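You operate a simulated robot arm through the tools that you are given. There is no shell and no other tool.

The job below is to be done with a simulated two-armed robot. You get a single attempt, and the scene is never put back.

JOB
Park machine one for service: jog the drum to its mark, switch off and tag it.
Fine: mode dial to HAND, JOG key (not the hand wheel) till the yellow mark stands at the pointer, then main switch off, then the red lock tag on the switch peg.

Only the result counts: the job must be done as asked and must still hold three seconds after the hand-in. Knocking over, shifting, dropping, spilling or breaking anything else fails it.

ROBOT AND FRAMES
Two 7-joint arms with fingered hands on one trunk that stands fixed in place. Base frame: the origin is at the foot of the trunk, x ahead of it, y to its left, z up. Units: m, degrees, N and s.
The left shoulder is at [0.07, 0.162, 1.341], the right one opposite. With the tool pointing down near the work surface each hand reaches from about 0.1 to 0.54 m from the base axis, measured 20 degrees to its own side. Payload 4 kg a hand.
Tool frame (each hand has its own): the origin (TCP) lies between the finger pads and is the grasp point; the fingertips stand 0.026 m ahead of it; z points along the fingers, y is the line along which they close. Largest opening 0.132 m; the body of the gripper starts 0.073 m behind the TCP. The gripper is a hand of 4 fingers: y runs from the thumb to the fingers, the wrist lies at [0, 0, -0.224] in the tool frame.
Orientation is that of the tool frame in the base frame, as [roll, pitch, yaw] about the fixed x, y, z axes, in that order (R = Rz(yaw) Ry(pitch) Rx(roll)). With the fingers straight down and closing along the base's y, the tool's x points along the base's -x, its y along +y and its z along -z.

CONTROLS
- The arms move only by the tool step_arm. It takes "left_rows", "right_rows" or both (then of equal length, played together; a hand with none holds still); each is one flat list of numbers, 6 for each row, row after row: the shift along the tool's x, y, z in units of 40 mm (1.0 is 40 mm), then the turn, a rotation vector about the tool's x, y, z in units of 5 degrees (1.0 is 5 degrees). In form: [x, y, z, wx, wy, wz, x, y, z, wx, wy, wz, ...]. A call has 1 to 20 rows; each row shifts and turns the commanded pose from where the row before left it, along the tool's axes as they then stand. A call with a number of a shift or a turn outside -1 to 1 is refused whole. A row lasts 0.2 s, in which the tool goes at most 0.05 m and 8.6 degrees; a call with a longer step from one row to the next is refused whole. Where a pose cannot be reached the arm comes as near as it can. A force on the tool above 40 N (or 10 N above the force at the start of the call, whichever is more), or a blocked arm, ends the call early, and 0.2 s more pass. In this call time passes only in rows, and 0.2 s behind the last. It gives the time, the measured TCP pose, the force on the tool (base axes), the opening and the grip force at its end, in the units of the frame above (readings bear some noise), with the torque about the TCP (base axes, N m) and any sound that the robot's microphone picked up, and new pictures: "pictures" is both (left out), scene, wrist or none (wrist: the cameras of the hands that moved).
- Cameras (640 x 400 px; columns grow to the right, rows downward): "scene" is now at [0.1367, 0.0041, 1.5669]; the picture's right is [0.07, -1.00, 0.00], its down [-0.58, -0.04, -0.81] and it looks along [0.81, 0.06, -0.58] (base axes); focal length 354 px, centre (320, 200). "left" rides on the left gripper at [-0.073, 0.006, -0.094] in its tool frame; the picture's right is [-0.08, -1.00, 0.00], its down [0.78, -0.06, -0.62] and it looks along [0.62, -0.05, 0.79] (tool axes); focal length 230 px, centre (320, 200). "right" rides on the right gripper at [0.073, 0.006, -0.094] in its tool frame; the picture's right is [-0.08, 1.00, 0.00], its down [-0.79, -0.06, -0.62] and it looks along [-0.61, -0.05, 0.79] (tool axes); focal length 230 px, centre (320, 200). There is no depth. A picture from a camera that has moved, and an enlarged one, comes with that camera's place and axes in the base frame and with its lens.
- raise_lower(by): slides the trunk up (or, below 0, down) by that many m; the arms and the scene camera ride with it, the base frame stays. It gives what a move gives, with no picture.
- set_fingers(finger1, finger2, finger3, thumb_bend, hand): sets how far each is bent, from 0 (flat) to 1 (curled in); at 0.3 the hand is open as for a grip, at 0.7 the pads meet at the TCP. One left out holds its place. A second passes; each finger stops where it meets its share of the squeeze, and holds until it gets a number again. It is the only way to open and close the hand. It gives what a move gives, with no picture; readings hold the bend of each and the force on the fingers (four entries, about 0 where the hand has none), thumb and palm.
- pan_tilt(pan, tilt): turns the head with the scene camera to pan (to the left, within 86 degrees either way) and tilt (down, from -29 to 69), counted from straight ahead of the robot. It gives what a move gives, and a new picture of the scene camera.
- inspect(camera, box): a new picture of the part [left, top, right, bottom] of that camera's present view, enlarged. It takes no simulated time.
- close_job(): hands the job in; it is judged then, once.

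Nothing tells you positions but the pictures and the camera data. Unless the task says otherwise, let go and move clear before handing in.

The tools are called after "Request:" as name(argument=value, ...) on one line, values as JSON. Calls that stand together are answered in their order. step_arm: Moves the arms, as the interface text tells. Its arguments: {"type":"object","properties":{"left_rows":{"type":"array","items":{"type":"number"}},"right_rows":{"type":"array","items":{"type":"number"}},"pictures":{"type":"string","enum":["both","scene","wrist","none"]}},"required":[]} The other tools are called the same way: raise_lower (by) slides the trunk up or down; set_fingers (finger1, finger2, finger3, thumb_bend, hand) moves the fingers one by one; pan_tilt (pan, tilt) turns the head that bears the scene camera; inspect (camera, box) takes an enlarged picture of a part of a camera's view; close_job () hands the job in.

At the start:

```text
time: 0.0
left_tcp_pos: [0.5757, 0.3447, 1.2633]
left_tool_rot: [180.0, 0.0, 179.9]
left_contact_force: [0.4, 0.4, -0.3]
left_moment: [-0.03, 0.02, -0.02]
left_finger_gap: 0.1319
left_grasp_force: 0.0
left_shape: jaw
left_bend: [0.3, 0.3, 0.3, 0.3]
left_finger forces: [0.1, 0.1, 0.1, 0.0, 0.0, 0.0]
right_tcp_pos: [0.4619, -0.1442, 1.3239]
right_tool_rot: [180.0, 0.0, 180.0]
right_contact_force: [-0.3, -1.2, 0.6]
right_moment: [0.0, 0.0, -0.03]
right_finger_gap: 0.1316
right_grasp_force: 0.2
right_shape: jaw
right_bend: [0.3, 0.3, 0.3, 0.3]
right_finger forces: [0.0, 0.0, 0.0, 0.0, 0.0, 0.1]
trunk travel left (down, up): [-0.82, 0.12]
head pan, tilt: [3.9, 35.5]
```

scene: 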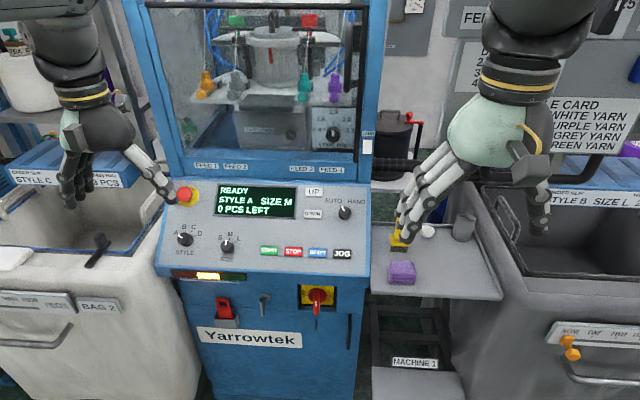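
right: 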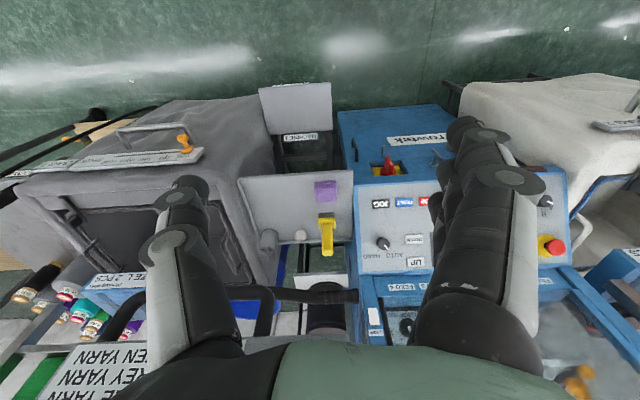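
left: 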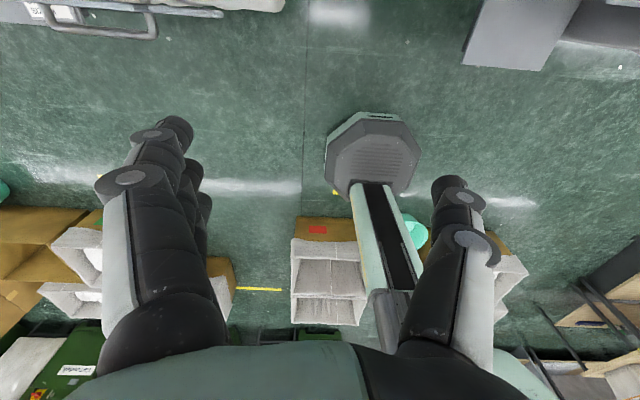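

I see a knitting machine with a control panel (mode dial AUTO/HAND, JOG key), a red/yellow main switch, and a red tag near the left of the lower front. I'll look closer first before moving anything.

Request:
inspect(camera="scene", box=[160, 170, 380, 300])

Request:
inspect(camera="scene", box=[180, 260, 380, 385])

Request:
inspect(camera="scene", box=[140, 0, 380, 180])

Request:
inspect(camera="right", box=[230, 80, 580, 300])

Request:
inspect(camera="scene", box=[360, 180, 520, 400])

```text
2.91 times, centred on (270, 235) of scene
camera zoom: at [0.1367, 0.0041, 1.5669], right [0.07, -1.0, 0.0], down [-0.58, -0.04, -0.81], along [0.81, 0.06, -0.58], focal length 1031 px, centre (466, 98)
```

zoom: 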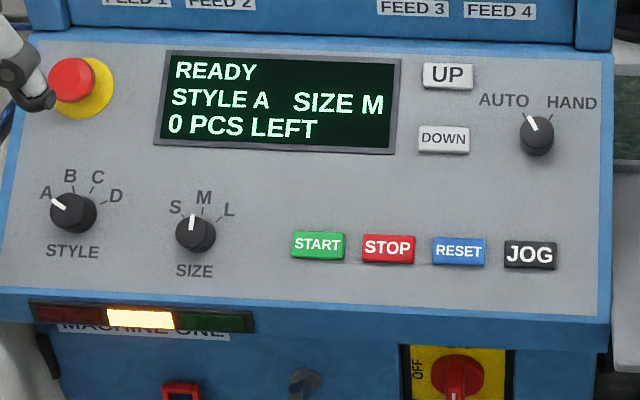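

```text
3.20 times, centred on (280, 322) of scene
camera zoom: at [0.1367, 0.0041, 1.5669], right [0.07, -1.0, 0.0], down [-0.58, -0.04, -0.81], along [0.81, 0.06, -0.58], focal length 1134 px, centre (448, -192)
```

zoom: 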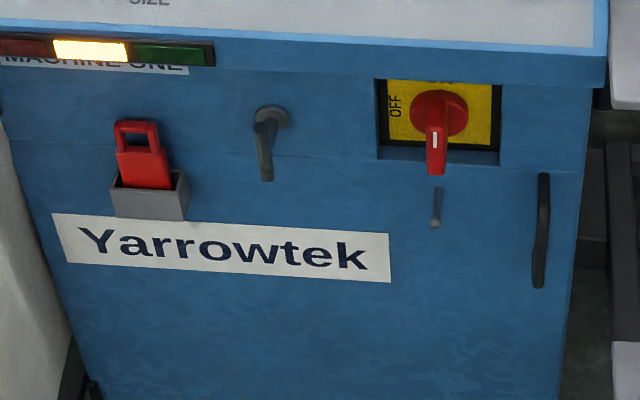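

```text
2.22 times, centred on (260, 90) of scene
camera zoom: at [0.1367, 0.0041, 1.5669], right [0.07, -1.0, 0.0], down [-0.58, -0.04, -0.81], along [0.81, 0.06, -0.58], focal length 788 px, centre (453, 444)
```

zoom: 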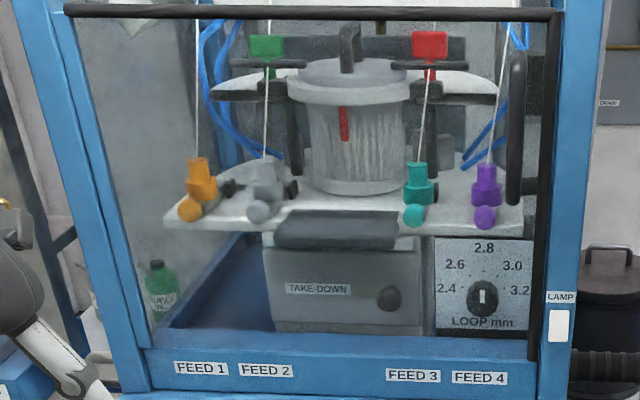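

```text
1.82 times, centred on (405, 190) of right
camera zoom: at [0.3888, -0.1389, 1.4189], right [0.08, 1.0, 0.0], down [0.79, -0.06, 0.62], along [0.61, -0.05, -0.79], focal length 418 px, centre (166, 218)
```

zoom: 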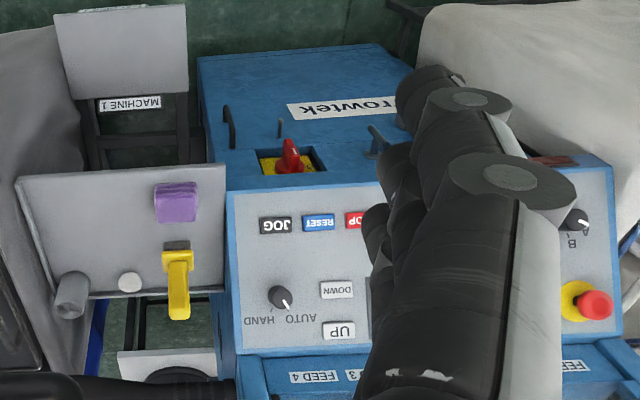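

```text
1.82 times, centred on (440, 290) of scene
camera zoom: at [0.1367, 0.0041, 1.5669], right [0.07, -1.0, 0.0], down [-0.58, -0.04, -0.81], along [0.81, 0.06, -0.58], focal length 644 px, centre (102, 36)
```

zoom: 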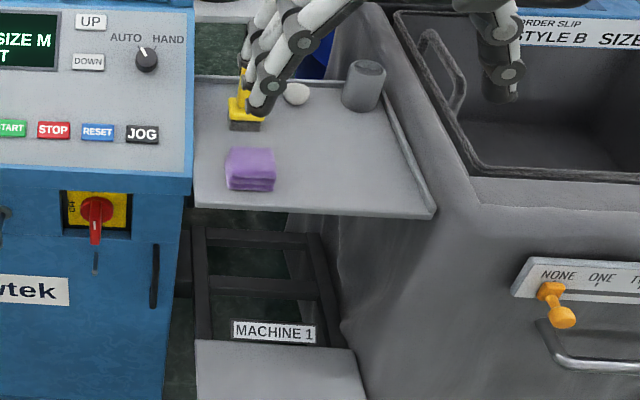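

The JOG key triangulates to about (0.79, -0.01, 0.935). I'll take closer views of the switch, tag, dial and drum.

Request:
inspect(camera="scene", box=[285, 270, 365, 320])

Request:
inspect(camera="scene", box=[205, 285, 285, 335])

Request:
inspect(camera="scene", box=[290, 180, 380, 236])

Request:
inspect(camera="scene", box=[220, 0, 340, 80])

Request:
inspect(camera="right", box=[330, 120, 460, 200])

Request:
pan_tilt(pan=4, tilt=15)

```text
8.00 times, centred on (325, 295) of scene
camera zoom: at [0.1367, 0.0041, 1.5669], right [0.07, -1.0, 0.0], down [-0.58, -0.04, -0.81], along [0.81, 0.06, -0.58], focal length 2835 px, centre (280, -560)
```

zoom: 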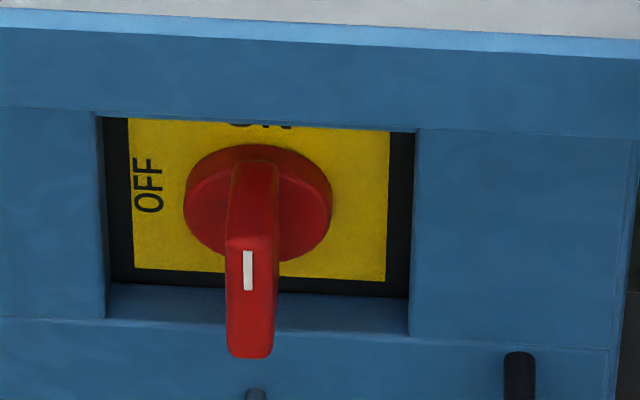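

```text
8.00 times, centred on (245, 310) of scene
camera zoom: at [0.1367, 0.0041, 1.5669], right [0.07, -1.0, 0.0], down [-0.58, -0.04, -0.81], along [0.81, 0.06, -0.58], focal length 2835 px, centre (920, -680)
```

zoom: 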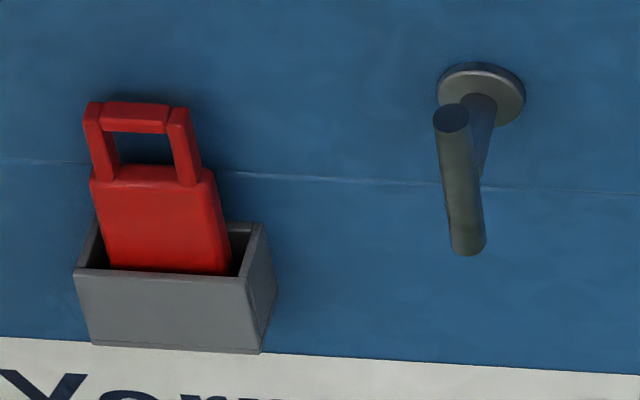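

```text
7.11 times, centred on (335, 208) of scene
camera zoom: at [0.1367, 0.0041, 1.5669], right [0.07, -1.0, 0.0], down [-0.58, -0.04, -0.81], along [0.81, 0.06, -0.58], focal length 2520 px, centre (213, 143)
```

zoom: 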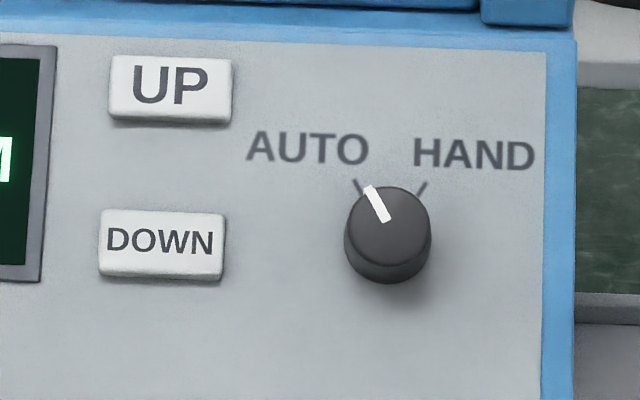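

```text
5.00 times, centred on (280, 40) of scene
camera zoom: at [0.1367, 0.0041, 1.5669], right [0.07, -1.0, 0.0], down [-0.58, -0.04, -0.81], along [0.81, 0.06, -0.58], focal length 1772 px, centre (520, 1000)
```

zoom: 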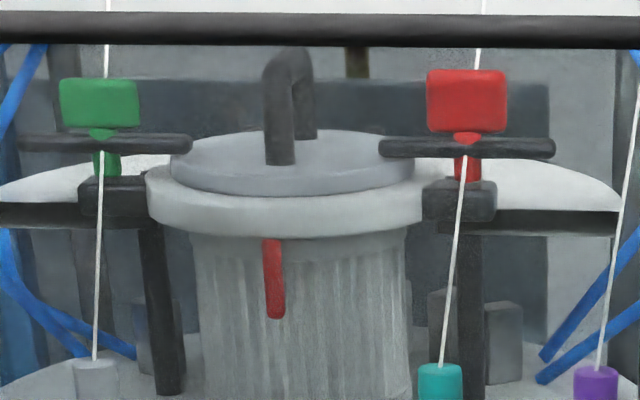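

```text
4.92 times, centred on (395, 160) of right
camera zoom: at [0.3888, -0.1389, 1.4189], right [0.08, 1.0, 0.0], down [0.79, -0.06, 0.62], along [0.61, -0.05, -0.79], focal length 1133 px, centre (-49, 397)
```

zoom: 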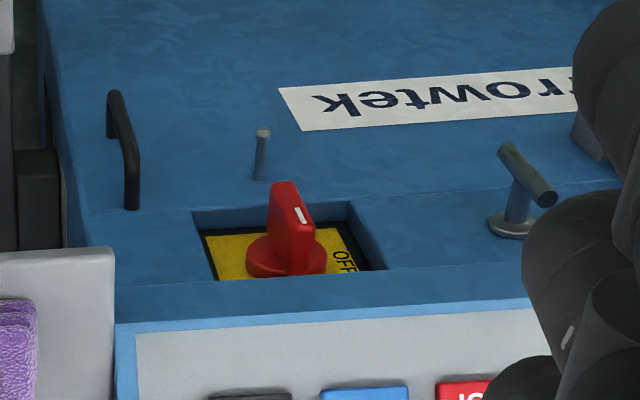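

```text
time: 0.8
left_tcp_pos: [0.5753, 0.3449, 1.2627]
left_tool_rot: [-180.0, 0.0, 180.0]
left_contact_force: [-0.2, 0.6, 0.2]
left_moment: [-0.01, 0.02, -0.01]
left_finger_gap: 0.1319
left_grasp_force: 0.1
left_shape: jaw
left_bend: [0.3, 0.3, 0.3, 0.3]
left_finger forces: [0.1, 0.0, 0.0, 0.0, 0.0, 0.1]
right_tcp_pos: [0.4625, -0.1452, 1.3246]
right_tool_rot: [-180.0, 0.0, 180.0]
right_contact_force: [-0.3, 0.4, -0.4]
right_moment: [0.04, 0.01, -0.02]
right_finger_gap: 0.1318
right_grasp_force: 0.0
right_shape: jaw
right_bend: [0.3, 0.3, 0.3, 0.3]
right_finger forces: [0.0, 0.0, 0.1, 0.0, 0.0, 0.1]
trunk travel left (down, up): [-0.82, 0.12]
head pan, tilt: [4.0, 15.0]
camera scene: at [0.1422, 0.0046, 1.5996], right [0.07, -1.0, 0.0], down [-0.26, -0.02, -0.97], along [0.96, 0.07, -0.26], focal length 354 px, centre (320, 200)
```

scene: 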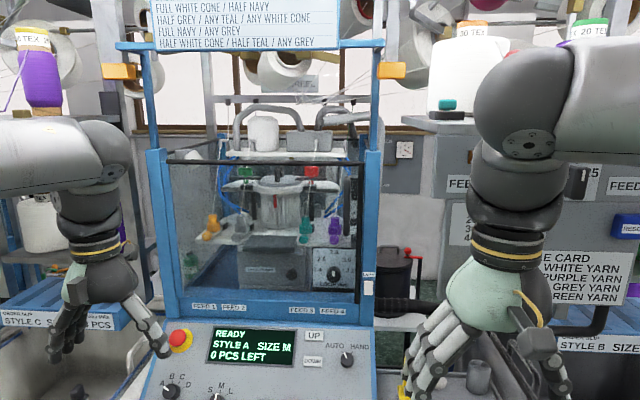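

The head is higher now; I'll zoom on the drum to find the pointer and the yellow mark.

Request:
inspect(camera="scene", box=[220, 155, 340, 230])

Request:
inspect(camera="scene", box=[180, 90, 400, 320])

```text
5.33 times, centred on (280, 192) of scene
camera zoom: at [0.1422, 0.0046, 1.5996], right [0.07, -1.0, 0.0], down [-0.26, -0.02, -0.97], along [0.96, 0.07, -0.26], focal length 1890 px, centre (533, 240)
```

zoom: 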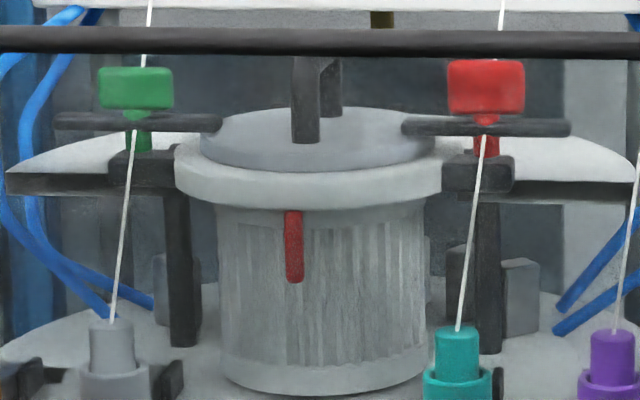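

```text
1.74 times, centred on (290, 205) of scene
camera zoom: at [0.1422, 0.0046, 1.5996], right [0.07, -1.0, 0.0], down [-0.26, -0.02, -0.97], along [0.96, 0.07, -0.26], focal length 616 px, centre (372, 191)
```

zoom: 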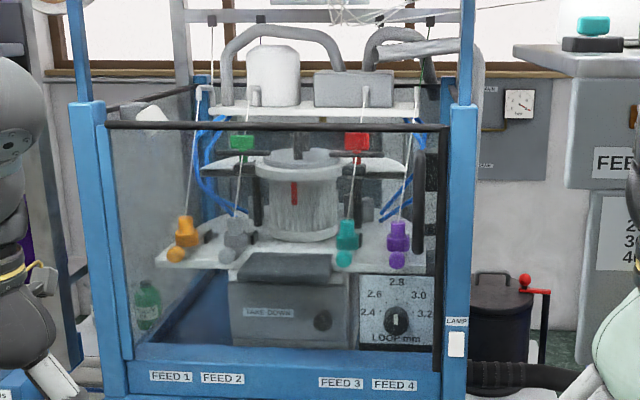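

The red strip under the top ring of the drum may be the pointer; the yellow mark isn't visible yet. The dial sits at about (0.862,-0.01,1.014), the switch handle at (0.76–0.80,0.058,0.755) and its peg at (0.757–0.798,0.059,0.652). I'll lower the trunk partway so that the hands can reach forward.

Request:
raise_lower(by=-0.15)

Request:
pan_tilt(pan=0, tilt=30)

```text
time: 2.6
left_tcp_pos: [0.5753, 0.3448, 1.1138]
left_tool_rot: [180.0, 0.0, 179.9]
left_contact_force: [-0.1, 0.5, 0.1]
left_moment: [-0.01, 0.01, 0.02]
left_finger_gap: 0.132
left_grasp_force: 0.0
left_shape: jaw
left_bend: [0.3, 0.3, 0.3, 0.3]
left_finger forces: [0.0, 0.0, 0.0, 0.0, 0.0, 0.1]
right_tcp_pos: [0.4638, -0.1445, 1.1745]
right_tool_rot: [-179.9, 0.1, -180.0]
right_contact_force: [0.4, -0.2, 0.1]
right_moment: [0.01, -0.02, 0.02]
right_finger_gap: 0.1316
right_grasp_force: 0.2
right_shape: jaw
right_bend: [0.3, 0.3, 0.3, 0.3]
right_finger forces: [0.0, 0.0, 0.0, 0.1, 0.0, 0.0]
trunk travel left (down, up): [-0.67, 0.27]
head pan, tilt: [4.0, 15.0]
```

```text
time: 3.4
left_tcp_pos: [0.5754, 0.3457, 1.1138]
left_tool_rot: [180.0, -0.1, 179.9]
left_contact_force: [-0.4, -0.5, -0.4]
left_moment: [0.02, 0.0, -0.01]
left_finger_gap: 0.1318
left_grasp_force: 0.0
left_shape: jaw
left_bend: [0.3, 0.3, 0.3, 0.3]
left_finger forces: [0.0, 0.1, 0.0, 0.1, 0.0, 0.1]
right_tcp_pos: [0.4629, -0.1446, 1.1742]
right_tool_rot: [179.9, 0.0, 179.9]
right_contact_force: [-0.4, -0.2, 0.2]
right_moment: [0.02, -0.01, -0.02]
right_finger_gap: 0.1317
right_grasp_force: 0.1
right_shape: jaw
right_bend: [0.3, 0.3, 0.3, 0.3]
right_finger forces: [0.0, 0.0, 0.0, 0.0, 0.0, 0.0]
trunk travel left (down, up): [-0.67, 0.27]
head pan, tilt: [0.0, 30.0]
camera scene: at [0.1394, -0.0019, 1.4255], right [0.0, -1.0, 0.0], down [-0.5, 0.0, -0.87], along [0.87, 0.0, -0.5], focal length 354 px, centre (320, 200)
```

scene: 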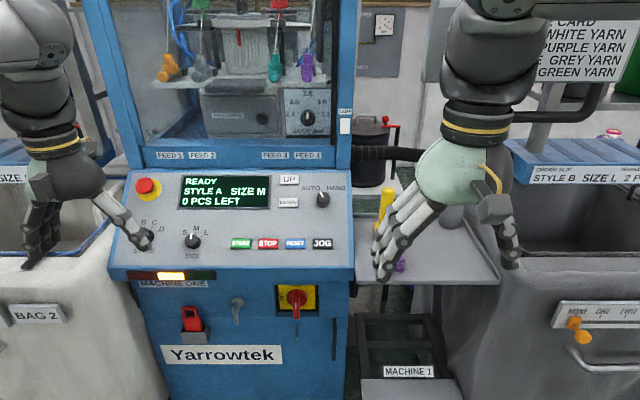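

The picture confirms the positions. The left hand's camera will sit above it when pointing forward, so I'll use the left hand; first I tilt it 45° forward in place.

Request:
step_arm(left_rows=[0, 0, 0, 0, -1, 0, 0, 0, 0, 0, -1, 0, 0, 0, 0, 0, -1, 0, 0, 0, 0, 0, -1, 0, 0, 0, 0, 0, -1, 0, 0, 0, 0, 0, -1, 0, 0, 0, 0, 0, -1, 0, 0, 0, 0, 0, -1, 0, 0, 0, 0, 0, -1, 0])

```text
time: 5.4
left_tcp_pos: [0.5747, 0.3454, 1.1129]
left_tool_rot: [179.9, 45.1, -180.0]
left_contact_force: [-0.1, -0.8, -0.4]
left_moment: [0.0, -0.03, 0.0]
left_finger_gap: 0.1318
left_grasp_force: 0.0
left_shape: jaw
left_bend: [0.3, 0.3, 0.3, 0.3]
left_finger forces: [0.0, 0.1, 0.0, 0.0, 0.0, 0.0]
right_tcp_pos: [0.4607, -0.1427, 1.1749]
right_tool_rot: [-179.9, 0.0, 180.0]
right_contact_force: [0.8, -0.2, 1.2]
right_moment: [-0.01, -0.02, -0.01]
right_finger_gap: 0.1318
right_grasp_force: 0.2
right_shape: jaw
right_bend: [0.3, 0.3, 0.3, 0.3]
right_finger forces: [0.0, 0.0, 0.0, 0.1, 0.0, 0.0]
trunk travel left (down, up): [-0.67, 0.27]
head pan, tilt: [0.0, 30.0]
camera scene: at [0.139, -0.0013, 1.4255], right [0.0, -1.0, 0.0], down [-0.5, 0.0, -0.87], along [0.87, 0.0, -0.5], focal length 354 px, centre (320, 200)
camera left: at [0.5596, 0.3512, 1.2297], right [0.05, -1.0, 0.06], down [-0.99, -0.06, -0.12], along [0.12, -0.05, -0.99], focal length 230 px, centre (320, 200)
```

scene: 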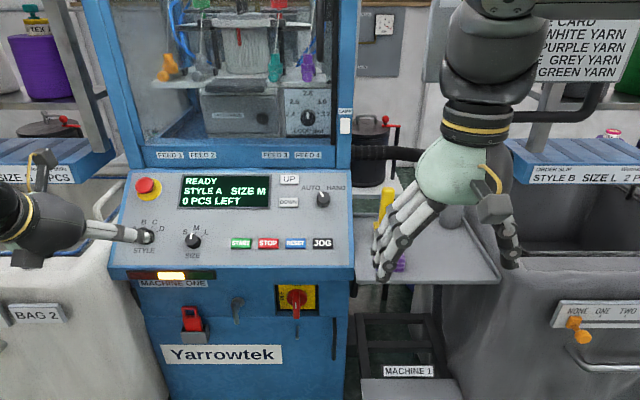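
left: 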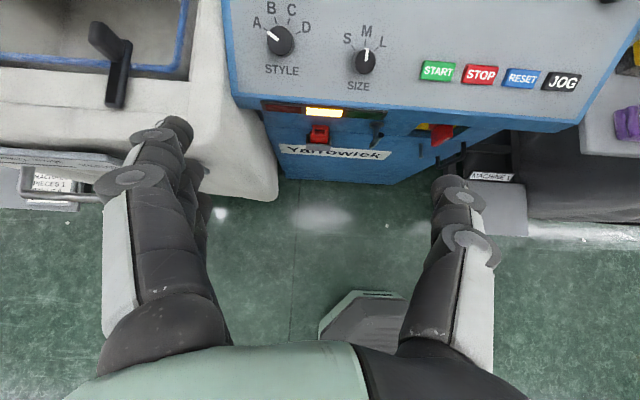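

The left wrist camera gives a good view of the panel. I'll move the left hand to hover 10 cm off the mode dial along the panel normal, while nudging the right hand out of the way.

Request:
step_arm(left_rows=[-0.371, -0.888, 0.438, 0, 0, 0, -0.371, -0.888, 0.438, 0, 0, 0, -0.371, -0.888, 0.438, 0, 0, 0, -0.371, -0.888, 0.438, 0, 0, 0, -0.371, -0.888, 0.438, 0, 0, 0, -0.371, -0.888, 0.438, 0, 0, 0, -0.371, -0.888, 0.438, 0, 0, 0, -0.371, -0.888, 0.438, 0, 0, 0, -0.371, -0.888, 0.438, 0, 0, 0, -0.371, -0.888, 0.438, 0, 0, 0], right_rows=[0.2, -0.7, 0, 0, 0, 0, 0.2, -0.7, 0, 0, 0, 0, 0.2, -0.7, 0, 0, 0, 0, 0.2, -0.7, 0, 0, 0, 0, 0.2, -0.7, 0, 0, 0, 0, 0, 0, 0, 0, 0, 0, 0, 0, 0, 0, 0, 0, 0, 0, 0, 0, 0, 0, 0, 0, 0, 0, 0, 0, 0, 0, 0, 0, 0, 0])

```text
time: 7.6
left_tcp_pos: [0.6983, 0.1496, 1.1019]
left_tool_rot: [-179.9, 45.0, -179.9]
left_contact_force: [0.3, -0.3, 0.1]
left_moment: [0.03, 0.02, 0.04]
left_finger_gap: 0.1318
left_grasp_force: 0.1
left_shape: jaw
left_bend: [0.3, 0.3, 0.3, 0.3]
left_finger forces: [0.0, 0.0, 0.0, 0.0, 0.0, 0.0]
left hand out of reach, approached as far as the arm can: row 6, 7, 8, 9, 10
right_tcp_pos: [0.4227, -0.2849, 1.1745]
right_tool_rot: [180.0, 0.0, 179.9]
right_contact_force: [-0.3, -0.2, 0.5]
right_moment: [-0.02, 0.01, 0.0]
right_finger_gap: 0.1318
right_grasp_force: 0.0
right_shape: jaw
right_bend: [0.3, 0.3, 0.3, 0.3]
right_finger forces: [0.0, 0.0, 0.0, 0.1, 0.0, 0.1]
trunk travel left (down, up): [-0.67, 0.27]
head pan, tilt: [0.0, 30.0]
camera scene: at [0.1389, -0.0022, 1.4255], right [0.0, -1.0, 0.0], down [-0.5, 0.0, -0.87], along [0.87, 0.0, -0.5], focal length 354 px, centre (320, 200)
camera right: at [0.3496, -0.2794, 1.2696], right [0.08, 1.0, 0.0], down [0.78, -0.06, 0.62], along [0.61, -0.05, -0.79], focal length 230 px, centre (320, 200)
camera left: at [0.6833, 0.156, 1.2183], right [0.05, -1.0, 0.06], down [-0.99, -0.06, -0.12], along [0.12, -0.05, -0.99], focal length 230 px, centre (320, 200)
```

scene: 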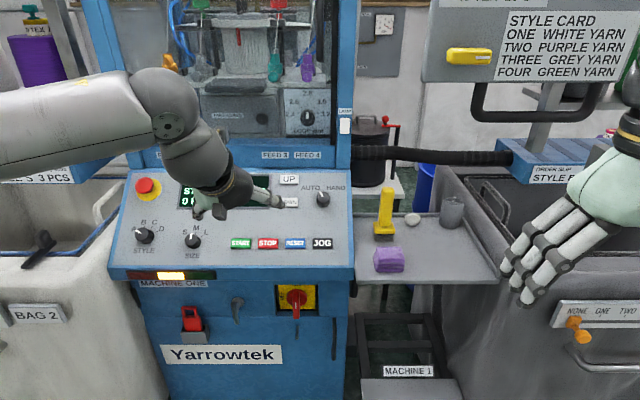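
right: 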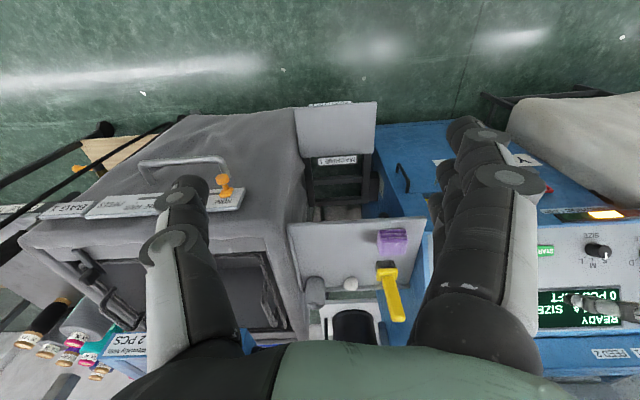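
left: 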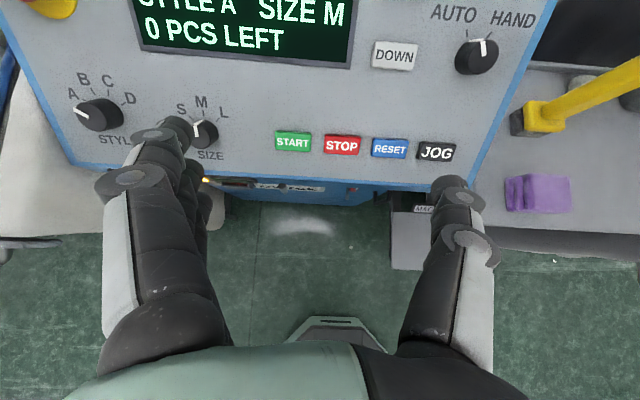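

The hand stops short at this tilt (0.698, 0.150), probably from the wrist angle. I'll level the hand to point forward, and see where the commanded pose goes.

Request:
step_arm(left_rows=[0, 0, 0, 0, -1, 0, 0, 0, 0, 0, -1, 0, 0, 0, 0, 0, -1, 0, 0, 0, 0, 0, -1, 0], pictures="scene")

```text
time: 8.6
left_tcp_pos: [0.6977, 0.1495, 1.1032]
left_tool_rot: [-179.9, 65.1, 179.9]
left_contact_force: [0.0, 0.2, -0.5]
left_moment: [-0.02, 0.02, 0.02]
left_finger_gap: 0.1318
left_grasp_force: 0.0
left_shape: jaw
left_bend: [0.3, 0.3, 0.3, 0.3]
left_finger forces: [0.0, 0.0, 0.0, 0.0, 0.1, 0.0]
right_tcp_pos: [0.4231, -0.2839, 1.1756]
right_tool_rot: [-179.9, -0.1, 179.9]
right_contact_force: [0.3, -0.6, 0.6]
right_moment: [0.01, -0.01, -0.02]
right_finger_gap: 0.1321
right_grasp_force: 0.0
right_shape: jaw
right_bend: [0.3, 0.3, 0.3, 0.3]
right_finger forces: [0.0, 0.0, 0.1, 0.1, 0.0, 0.0]
trunk travel left (down, up): [-0.67, 0.27]
head pan, tilt: [0.0, 30.0]
camera scene: at [0.1391, -0.0019, 1.4255], right [0.0, -1.0, 0.0], down [-0.5, 0.0, -0.87], along [0.87, 0.0, -0.5], focal length 354 px, centre (320, 200)
```

scene: 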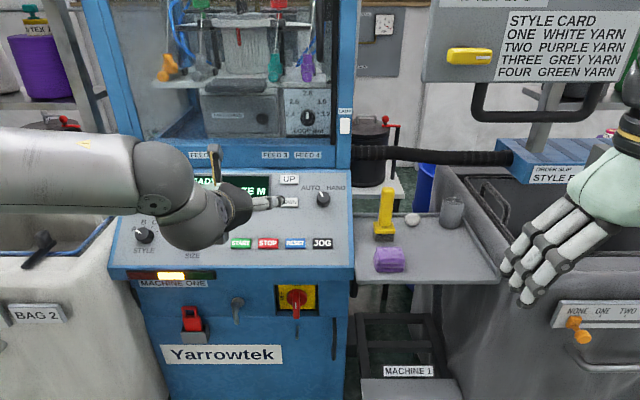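

The hand leveled in place and the commanded pose restarts from the measured one. Continuing toward the dial at this flatter angle.

Request:
step_arm(left_rows=[-0.157, -0.8, 0.49, 0, 0, 0, -0.157, -0.8, 0.49, 0, 0, 0, -0.157, -0.8, 0.49, 0, 0, 0, -0.157, -0.8, 0.49, 0, 0, 0, -0.157, -0.8, 0.49, 0, 0, 0])

```text
time: 9.8
left_tcp_pos: [0.7386, 0.1359, 1.1111]
left_tool_rot: [-179.8, 65.0, -179.9]
left_contact_force: [-1.1, -0.5, 0.6]
left_moment: [0.0, 0.02, -0.02]
left_finger_gap: 0.1318
left_grasp_force: 0.0
left_shape: jaw
left_bend: [0.3, 0.3, 0.3, 0.3]
left_finger forces: [0.0, 0.0, 0.0, 0.0, 0.1, 0.0]
left hand out of reach, approached as far as the arm can: row 1, 2, 3, 4, 5
right_tcp_pos: [0.4233, -0.2842, 1.1748]
right_tool_rot: [-180.0, 0.0, 180.0]
right_contact_force: [-0.3, 0.2, 0.3]
right_moment: [0.02, 0.02, 0.03]
right_finger_gap: 0.1317
right_grasp_force: 0.0
right_shape: jaw
right_bend: [0.3, 0.3, 0.3, 0.3]
right_finger forces: [0.1, 0.1, 0.0, 0.0, 0.0, 0.1]
trunk travel left (down, up): [-0.67, 0.27]
head pan, tilt: [0.0, 30.0]
camera scene: at [0.139, -0.0018, 1.4255], right [0.0, -1.0, 0.0], down [-0.5, 0.0, -0.87], along [0.87, 0.0, -0.5], focal length 354 px, centre (320, 200)
camera left: at [0.6844, 0.1424, 1.2165], right [0.03, -1.0, 0.07], down [-0.89, -0.06, -0.45], along [0.45, -0.05, -0.89], focal length 230 px, centre (320, 200)
```

scene: 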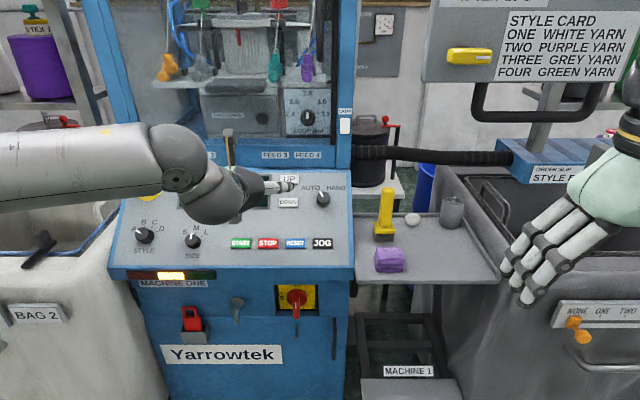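
left: 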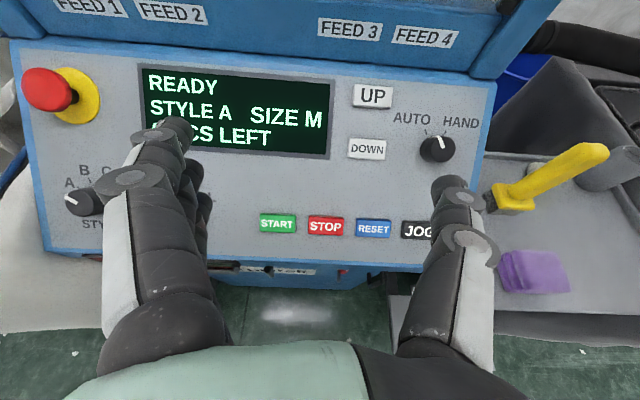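

Still limited sideways: the forearm comes in from the left, so the wrist's sideways bend seems to be the limit. I'll yaw the hand 30° to the right and try again.

Request:
step_arm(left_rows=[0, 0, 0, 0.906, 0, 0.423, 0, 0, 0, 0.906, 0, 0.423, 0, 0, 0, 0.906, 0, 0.423, 0, 0, 0, 0.906, 0, 0.423, 0, 0, 0, 0.906, 0, 0.423, 0, 0, 0, 0.906, 0, 0.423], pictures="none")

Request:
step_arm(left_rows=[0, -0.9, 0, 0, 0, 0, 0, -0.9, 0, 0, 0, 0, 0, -0.9, 0, 0, 0, 0])

```text
time: 11.2
left_tcp_pos: [0.7383, 0.1362, 1.113]
left_tool_rot: [-180.0, 65.0, 149.9]
left_contact_force: [-0.7, 0.4, -0.1]
left_moment: [0.0, -0.01, 0.02]
left_finger_gap: 0.132
left_grasp_force: 0.1
left_shape: jaw
left_bend: [0.3, 0.3, 0.3, 0.3]
left_finger forces: [0.0, 0.0, 0.1, 0.0, 0.1, 0.1]
right_tcp_pos: [0.4234, -0.284, 1.1742]
right_tool_rot: [179.9, 0.0, 179.9]
right_contact_force: [0.3, -0.8, -0.7]
right_moment: [-0.01, 0.0, -0.02]
right_finger_gap: 0.1316
right_grasp_force: 0.0
right_shape: jaw
right_bend: [0.3, 0.3, 0.3, 0.3]
right_finger forces: [0.1, 0.0, 0.1, 0.0, 0.0, 0.0]
trunk travel left (down, up): [-0.67, 0.27]
head pan, tilt: [0.0, 30.0]
```

```text
time: 12.0
left_tcp_pos: [0.681, 0.0424, 1.1134]
left_tool_rot: [179.9, 65.0, 149.8]
left_contact_force: [-0.1, -0.7, 0.0]
left_moment: [0.04, 0.03, 0.0]
left_finger_gap: 0.1321
left_grasp_force: 0.0
left_shape: jaw
left_bend: [0.3, 0.3, 0.3, 0.3]
left_finger forces: [0.0, 0.0, 0.0, 0.1, 0.1, 0.1]
right_tcp_pos: [0.4241, -0.2848, 1.1749]
right_tool_rot: [180.0, 0.0, 180.0]
right_contact_force: [-0.8, -0.7, 0.2]
right_moment: [0.02, 0.0, -0.01]
right_finger_gap: 0.132
right_grasp_force: 0.1
right_shape: jaw
right_bend: [0.3, 0.3, 0.3, 0.3]
right_finger forces: [0.1, 0.0, 0.0, 0.0, 0.0, 0.1]
trunk travel left (down, up): [-0.67, 0.27]
head pan, tilt: [0.0, 30.0]
camera scene: at [0.1396, -0.0026, 1.4254], right [0.0, -1.0, 0.0], down [-0.5, 0.0, -0.87], along [0.87, 0.0, -0.5], focal length 354 px, centre (320, 200)
camera left: at [0.6382, 0.074, 1.2189], right [-0.47, -0.88, 0.07], down [-0.8, 0.39, -0.45], along [0.37, -0.27, -0.89], focal length 230 px, centre (320, 200)
```

scene: 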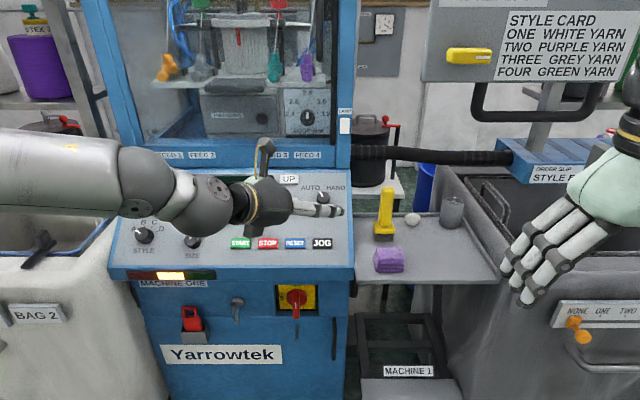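
left: 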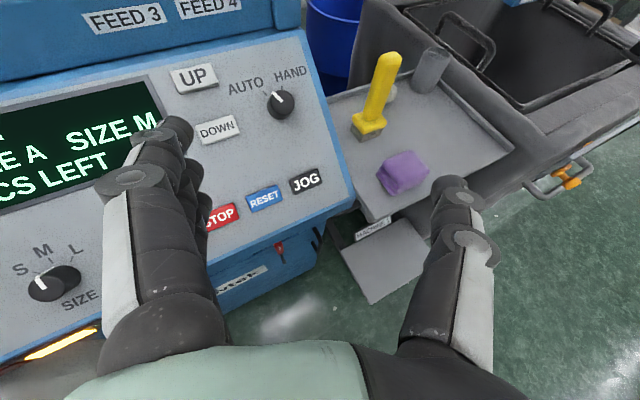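

With yaw the hand gets to y=0.04. Now I test forward extension toward the dial, staying above the panel.

Request:
step_arm(left_rows=[-0.297, 0.05, 0.785, 0, 0, 0, -0.297, 0.05, 0.785, 0, 0, 0, -0.297, 0.05, 0.785, 0, 0, 0, -0.297, 0.05, 0.785, 0, 0, 0])

```text
time: 13.0
left_tcp_pos: [0.7579, 0.0418, 1.1172]
left_tool_rot: [-179.9, 64.9, 150.1]
left_contact_force: [-0.4, -0.2, 0.7]
left_moment: [0.0, 0.01, -0.04]
left_finger_gap: 0.132
left_grasp_force: 0.1
left_shape: jaw
left_bend: [0.3, 0.3, 0.3, 0.3]
left_finger forces: [0.0, 0.1, 0.0, 0.0, 0.0, 0.0]
left hand out of reach, approached as far as the arm can: row 2, 3, 4
right_tcp_pos: [0.4251, -0.2849, 1.1746]
right_tool_rot: [179.9, -0.1, 179.9]
right_contact_force: [-0.1, 0.9, 0.4]
right_moment: [0.02, 0.02, 0.03]
right_finger_gap: 0.132
right_grasp_force: 0.1
right_shape: jaw
right_bend: [0.3, 0.3, 0.3, 0.3]
right_finger forces: [0.0, 0.0, 0.0, 0.0, 0.1, 0.0]
trunk travel left (down, up): [-0.67, 0.27]
head pan, tilt: [0.0, 30.0]
camera scene: at [0.1406, -0.002, 1.4253], right [0.0, -1.0, 0.0], down [-0.5, 0.0, -0.87], along [0.87, 0.0, -0.5], focal length 354 px, centre (320, 200)
camera left: at [0.7142, 0.0729, 1.2227], right [-0.47, -0.88, 0.07], down [-0.8, 0.39, -0.45], along [0.37, -0.27, -0.89], focal length 230 px, centre (320, 200)
```

scene: 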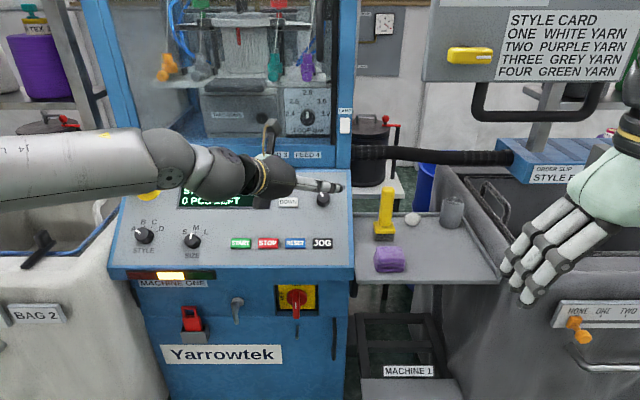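
left: 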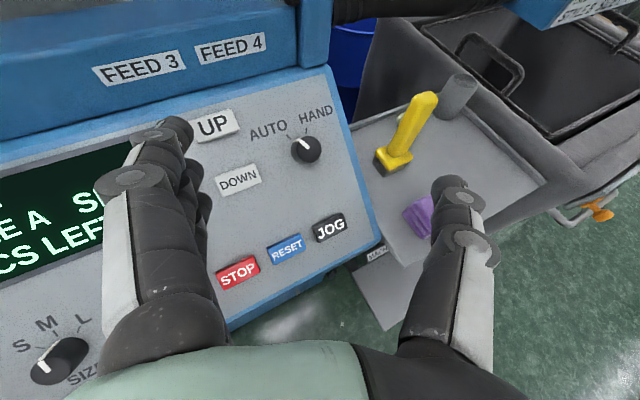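

The elbow is bent out to the side and the forearm points inward, so the reach limit comes from the arm's posture. I'll test a higher shoulder: raise the trunk 0.2 and reach down-forward.

Request:
raise_lower(by=0.2)

Request:
step_arm(left_rows=[0.9, 0, 0.42, 0, 0, 0, 0.9, 0, 0.42, 0, 0, 0, 0.9, 0, 0.42, 0, 0, 0, 0.9, 0, 0.42, 0, 0, 0])

```text
time: 15.1
left_tcp_pos: [0.7572, 0.0412, 1.3173]
left_tool_rot: [-179.9, 65.1, 150.0]
left_contact_force: [0.0, 0.2, -0.1]
left_moment: [0.0, 0.0, 0.0]
left_finger_gap: 0.1318
left_grasp_force: 0.1
left_shape: jaw
left_bend: [0.3, 0.3, 0.3, 0.3]
left_finger forces: [0.0, 0.1, 0.0, 0.0, 0.1, 0.0]
right_tcp_pos: [0.4251, -0.2851, 1.3745]
right_tool_rot: [-180.0, 0.0, 179.9]
right_contact_force: [0.0, 0.7, -0.6]
right_moment: [0.01, 0.01, -0.02]
right_finger_gap: 0.1317
right_grasp_force: 0.1
right_shape: jaw
right_bend: [0.3, 0.3, 0.3, 0.3]
right_finger forces: [0.0, 0.0, 0.0, 0.1, 0.1, 0.0]
trunk travel left (down, up): [-0.87, 0.07]
head pan, tilt: [0.0, 30.0]
```

```text
time: 16.1
left_tcp_pos: [0.7221, 0.0835, 1.1877]
left_tool_rot: [-179.8, 65.1, 150.1]
left_contact_force: [0.1, 0.4, 0.1]
left_moment: [0.0, -0.03, -0.01]
left_finger_gap: 0.1318
left_grasp_force: 0.0
left_shape: jaw
left_bend: [0.3, 0.3, 0.3, 0.3]
left_finger forces: [0.0, 0.0, 0.0, 0.0, 0.0, 0.0]
left hand out of reach, approached as far as the arm can: row 1, 2, 3, 4
right_tcp_pos: [0.423, -0.2845, 1.3754]
right_tool_rot: [-180.0, 0.1, 179.9]
right_contact_force: [-1.0, -0.1, -0.5]
right_moment: [-0.02, 0.02, 0.05]
right_finger_gap: 0.132
right_grasp_force: 0.0
right_shape: jaw
right_bend: [0.3, 0.3, 0.3, 0.3]
right_finger forces: [0.0, 0.0, 0.0, 0.0, 0.1, 0.0]
trunk travel left (down, up): [-0.87, 0.07]
head pan, tilt: [0.0, 30.0]
camera scene: at [0.1395, -0.0013, 1.6255], right [0.0, -1.0, 0.0], down [-0.5, 0.0, -0.87], along [0.87, 0.0, -0.5], focal length 354 px, centre (320, 200)
camera left: at [0.6782, 0.1154, 1.2932], right [-0.47, -0.88, 0.07], down [-0.8, 0.39, -0.45], along [0.37, -0.27, -0.89], focal length 230 px, centre (320, 200)
```

scene: 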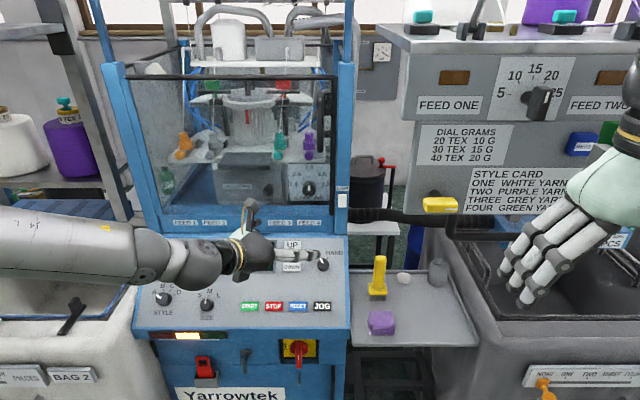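
left: 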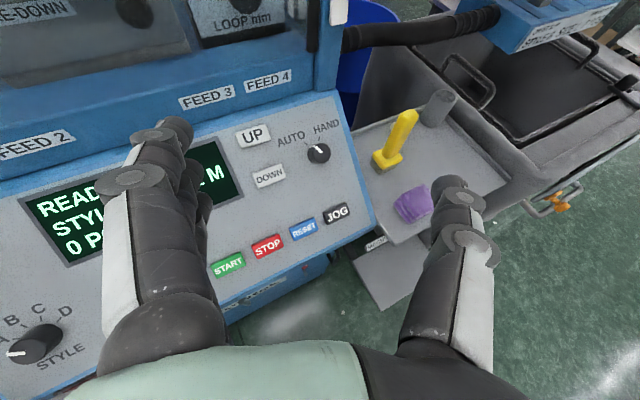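

Reach got worse going down, so the elbow posture is at issue. I'll draw the hand back toward the body, straighten it, and see how the elbow settles.

Request:
step_arm(left_rows=[0.594, -0.056, -0.75, 0, 0, 0, 0.594, -0.056, -0.75, 0, 0, 0, 0.594, -0.056, -0.75, 0, 0, 0, 0.594, -0.056, -0.75, 0, 0, 0, 0.594, -0.056, -0.75, 0, 0, 0, 0.594, -0.056, -0.75, 0, 0, 0, 0.594, -0.056, -0.75, 0, 0, 0, 0.594, -0.056, -0.75, 0, 0, 0, 0.594, -0.056, -0.75, 0, 0, 0], pictures="none")

Request:
step_arm(left_rows=[0, 0, 0, -0.906, 0, -0.423, 0, 0, 0, -0.906, 0, -0.423, 0, 0, 0, -0.906, 0, -0.423, 0, 0, 0, -0.906, 0, -0.423, 0, 0, 0, -0.906, 0, -0.423, 0, 0, 0, -0.906, 0, -0.423, 0, 0, 0, 0, -1, 0, 0, 0, 0, 0, -1, 0, 0, 0, 0, 0, -1, 0, 0, 0, 0, 0, -1, 0, 0, 0, 0, 0, -1, 0])

```text
time: 18.1
left_tcp_pos: [0.5517, 0.1698, 1.1457]
left_tool_rot: [-179.7, 64.7, 150.2]
left_contact_force: [0.4, 0.0, 0.4]
left_moment: [0.03, 0.01, -0.01]
left_finger_gap: 0.132
left_grasp_force: 0.1
left_shape: jaw
left_bend: [0.3, 0.3, 0.3, 0.3]
left_finger forces: [0.1, 0.1, 0.0, 0.0, 0.0, 0.0]
left hand out of reach, approached as far as the arm can: row 6, 7, 8, 9
right_tcp_pos: [0.4239, -0.2866, 1.3756]
right_tool_rot: [-180.0, -0.1, 179.8]
right_contact_force: [-1.1, -0.6, 0.3]
right_moment: [-0.01, 0.0, 0.0]
right_finger_gap: 0.1318
right_grasp_force: 0.0
right_shape: jaw
right_bend: [0.3, 0.3, 0.3, 0.3]
right_finger forces: [0.0, 0.0, 0.0, 0.1, 0.0, 0.1]
trunk travel left (down, up): [-0.87, 0.07]
head pan, tilt: [0.0, 30.0]
```

```text
time: 20.5
left_tcp_pos: [0.5527, 0.17, 1.1458]
left_tool_rot: [180.0, 65.0, 175.0]
left_contact_force: [1.0, 0.1, -0.2]
left_moment: [-0.02, -0.04, 0.04]
left_finger_gap: 0.1319
left_grasp_force: 0.1
left_shape: jaw
left_bend: [0.3, 0.3, 0.3, 0.3]
left_finger forces: [0.0, 0.0, 0.1, 0.1, 0.0, 0.0]
left hand out of reach, approached as far as the arm can: row 6, 7, 8, 9, 10, 11
right_tcp_pos: [0.4241, -0.2849, 1.3754]
right_tool_rot: [-179.9, 0.0, 179.9]
right_contact_force: [-0.5, 0.1, -0.4]
right_moment: [0.0, -0.04, 0.02]
right_finger_gap: 0.132
right_grasp_force: 0.0
right_shape: jaw
right_bend: [0.3, 0.3, 0.3, 0.3]
right_finger forces: [0.0, 0.1, 0.1, 0.0, 0.1, 0.0]
trunk travel left (down, up): [-0.87, 0.07]
head pan, tilt: [0.0, 30.0]
camera scene: at [0.1394, -0.0021, 1.6254], right [0.0, -1.0, 0.0], down [-0.5, 0.0, -0.87], along [0.87, 0.0, -0.5], focal length 354 px, centre (320, 200)
camera left: at [0.4986, 0.1808, 1.2506], right [-0.05, -1.0, 0.07], down [-0.89, 0.02, -0.45], along [0.45, -0.09, -0.89], focal length 230 px, centre (320, 200)
```

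scene: 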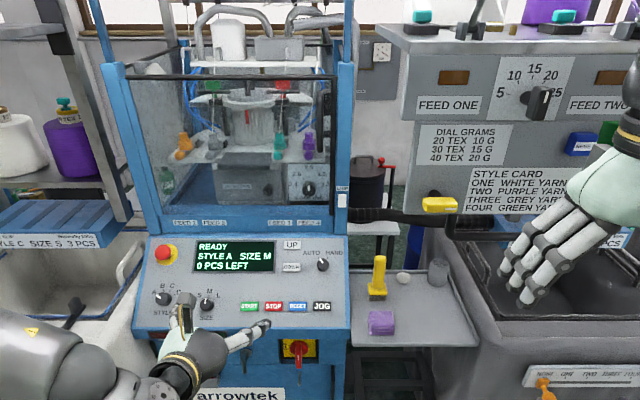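
left: 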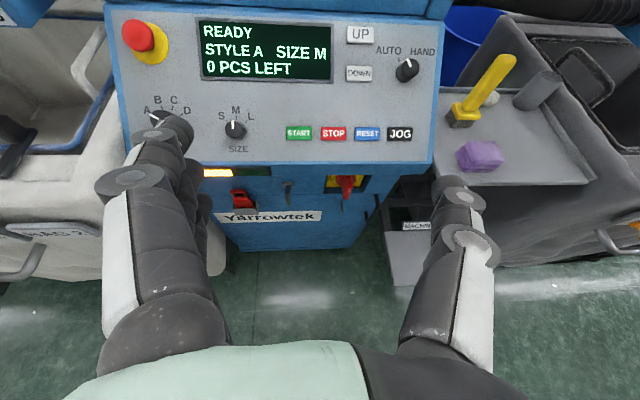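

Close in, the wrist bend is limited too. Let me look at the arm's own posture with the head camera to understand where the elbow is.

Request:
pan_tilt(pan=50, tilt=45)

```text
time: 21.7
left_tcp_pos: [0.553, 0.1711, 1.1461]
left_tool_rot: [179.9, 64.9, 174.9]
left_contact_force: [-0.1, -0.1, 0.7]
left_moment: [0.02, 0.0, 0.0]
left_finger_gap: 0.1316
left_grasp_force: 0.0
left_shape: jaw
left_bend: [0.3, 0.3, 0.3, 0.3]
left_finger forces: [0.1, 0.0, 0.0, 0.1, 0.1, 0.0]
right_tcp_pos: [0.4239, -0.2837, 1.3746]
right_tool_rot: [-180.0, -0.1, 179.9]
right_contact_force: [0.0, -0.2, -0.4]
right_moment: [-0.02, 0.0, -0.06]
right_finger_gap: 0.132
right_grasp_force: 0.0
right_shape: jaw
right_bend: [0.3, 0.3, 0.3, 0.3]
right_finger forces: [0.0, 0.0, 0.0, 0.0, 0.1, 0.0]
trunk travel left (down, up): [-0.87, 0.07]
head pan, tilt: [50.0, 45.0]
camera scene: at [0.1014, 0.0602, 1.6028], right [0.77, -0.64, 0.0], down [-0.46, -0.54, -0.71], along [0.46, 0.54, -0.71], focal length 354 px, centre (320, 200)
```

scene: 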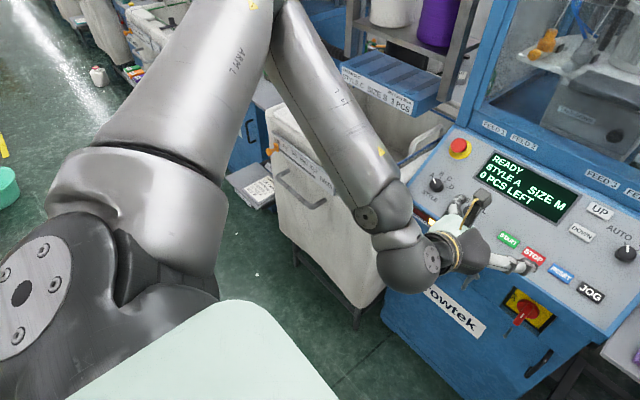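

The elbow is up and out to the left, with the forearm coming down to the wrist. I'll go to the extended pose again while watching the arm from this view to see what limits it.

Request:
step_arm(left_rows=[0, 0, 0, 0.906, 0, 0.423, 0, 0, 0, 0.906, 0, 0.423, 0, 0, 0, 0.906, 0, 0.423, 0, 0, 0, 0.906, 0, 0.423, 0, 0, 0, 0.906, 0, 0.423, -0.916, -0.036, 0.53, 0, 0, 0, -0.916, -0.036, 0.53, 0, 0, 0, -0.916, -0.036, 0.53, 0, 0, 0, -0.916, -0.036, 0.53, 0, 0, 0, -0.916, -0.036, 0.53, 0, 0, 0, -0.916, -0.036, 0.53, 0, 0, 0, -0.916, -0.036, 0.53, 0, 0, 0, -0.366, 0.5, 0.785, 0, 0, 0, -0.366, 0.5, 0.785, 0, 0, 0], pictures="scene")

```text
time: 24.7
left_tcp_pos: [0.7986, 0.0793, 1.3253]
left_tool_rot: [-179.9, 65.0, 150.1]
left_contact_force: [-0.5, 0.1, 0.2]
left_moment: [0.01, 0.01, -0.02]
left_finger_gap: 0.132
left_grasp_force: 0.0
left_shape: jaw
left_bend: [0.3, 0.3, 0.3, 0.3]
left_finger forces: [0.0, 0.0, 0.1, 0.0, 0.0, 0.1]
left hand out of reach, approached as far as the arm can: row 12, 13, 14
right_tcp_pos: [0.4245, -0.2843, 1.3753]
right_tool_rot: [180.0, 0.0, -180.0]
right_contact_force: [-0.1, -0.3, -0.2]
right_moment: [-0.01, -0.02, 0.0]
right_finger_gap: 0.1317
right_grasp_force: 0.0
right_shape: jaw
right_bend: [0.3, 0.3, 0.3, 0.3]
right_finger forces: [0.0, 0.0, 0.0, 0.0, 0.0, 0.1]
trunk travel left (down, up): [-0.87, 0.07]
head pan, tilt: [50.0, 45.0]
camera scene: at [0.1015, 0.0611, 1.6028], right [0.77, -0.64, 0.0], down [-0.45, -0.54, -0.71], along [0.45, 0.54, -0.71], focal length 354 px, centre (320, 200)
```

scene: 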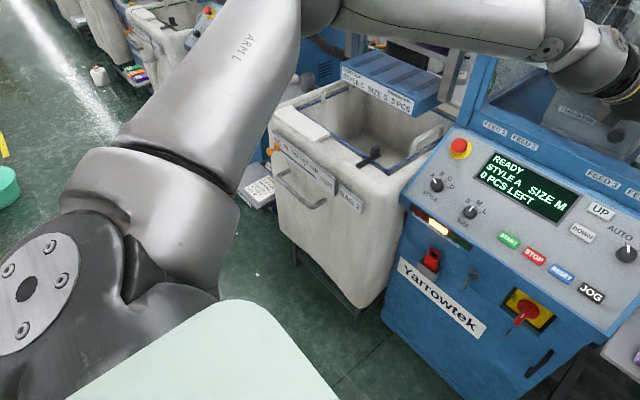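

The elbow still has plenty of extension left and the wrist is nearly straight, so perhaps a roll joint is at its limit. I'll roll the hand +45° about its axis and push forward again as a test.

Request:
step_arm(left_rows=[0, 0, 0, 0, 0, 1, 0, 0, 0, 0, 0, 1, 0, 0, 0, 0, 0, 1, 0, 0, 0, 0, 0, 1, 0, 0, 0, 0, 0, 1, 0, 0, 0, 0, 0, 1, 0, 0, 0, 0, 0, 1, 0, 0, 0, 0, 0, 1, 0, 0, 0, 0, 0, 1], pictures="none")

Request:
step_arm(left_rows=[0, 0, 0.5, 0, 0, 0, 0, 0, 0.5, 0, 0, 0, 0, 0, 0.5, 0, 0, 0], pictures="scene")

```text
time: 26.7
left_tcp_pos: [0.7329, 0.1078, 1.3475]
left_tool_rot: [130.1, 48.5, 92.5]
left_contact_force: [0.3, -0.1, 0.4]
left_moment: [-0.03, 0.03, 0.03]
left_finger_gap: 0.1319
left_grasp_force: 0.0
left_shape: jaw
left_bend: [0.3, 0.3, 0.3, 0.3]
left_finger forces: [0.0, 0.0, 0.0, 0.0, 0.0, 0.0]
left hand out of reach, approached as far as the arm can: row 5, 6, 7, 8, 9
right_tcp_pos: [0.4256, -0.2846, 1.3748]
right_tool_rot: [179.9, -0.2, 179.9]
right_contact_force: [-0.3, 0.3, 0.4]
right_moment: [0.01, 0.01, 0.0]
right_finger_gap: 0.1317
right_grasp_force: 0.1
right_shape: jaw
right_bend: [0.3, 0.3, 0.3, 0.3]
right_finger forces: [0.1, 0.0, 0.1, 0.0, 0.0, 0.0]
trunk travel left (down, up): [-0.87, 0.07]
head pan, tilt: [50.0, 45.0]
```

```text
time: 27.5
left_tcp_pos: [0.7341, 0.1011, 1.3485]
left_tool_rot: [130.3, 48.8, 93.0]
left_contact_force: [0.7, -0.3, 0.4]
left_moment: [0.0, -0.01, -0.03]
left_finger_gap: 0.1316
left_grasp_force: 0.0
left_shape: jaw
left_bend: [0.3, 0.3, 0.3, 0.3]
left_finger forces: [0.0, 0.1, 0.1, 0.0, 0.0, 0.1]
left hand out of reach, approached as far as the arm can: row 1, 2, 3
right_tcp_pos: [0.423, -0.2859, 1.3757]
right_tool_rot: [-180.0, 0.0, 179.8]
right_contact_force: [-0.8, -0.1, -0.2]
right_moment: [-0.01, -0.01, 0.0]
right_finger_gap: 0.132
right_grasp_force: 0.0
right_shape: jaw
right_bend: [0.3, 0.3, 0.3, 0.3]
right_finger forces: [0.0, 0.1, 0.0, 0.0, 0.1, 0.0]
trunk travel left (down, up): [-0.87, 0.07]
head pan, tilt: [50.0, 45.0]
camera scene: at [0.1007, 0.0604, 1.6029], right [0.77, -0.64, 0.0], down [-0.45, -0.54, -0.71], along [0.45, 0.54, -0.71], focal length 354 px, centre (320, 200)
```

scene: 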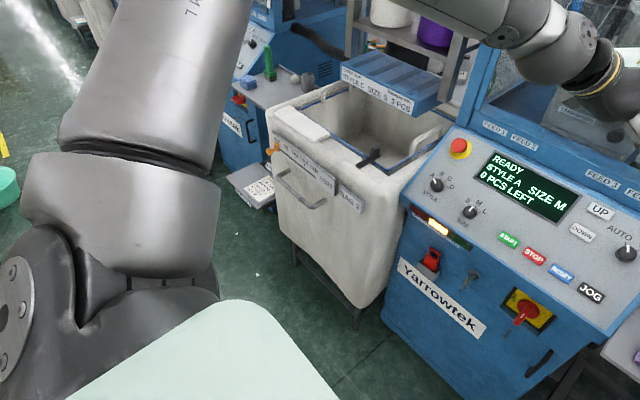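

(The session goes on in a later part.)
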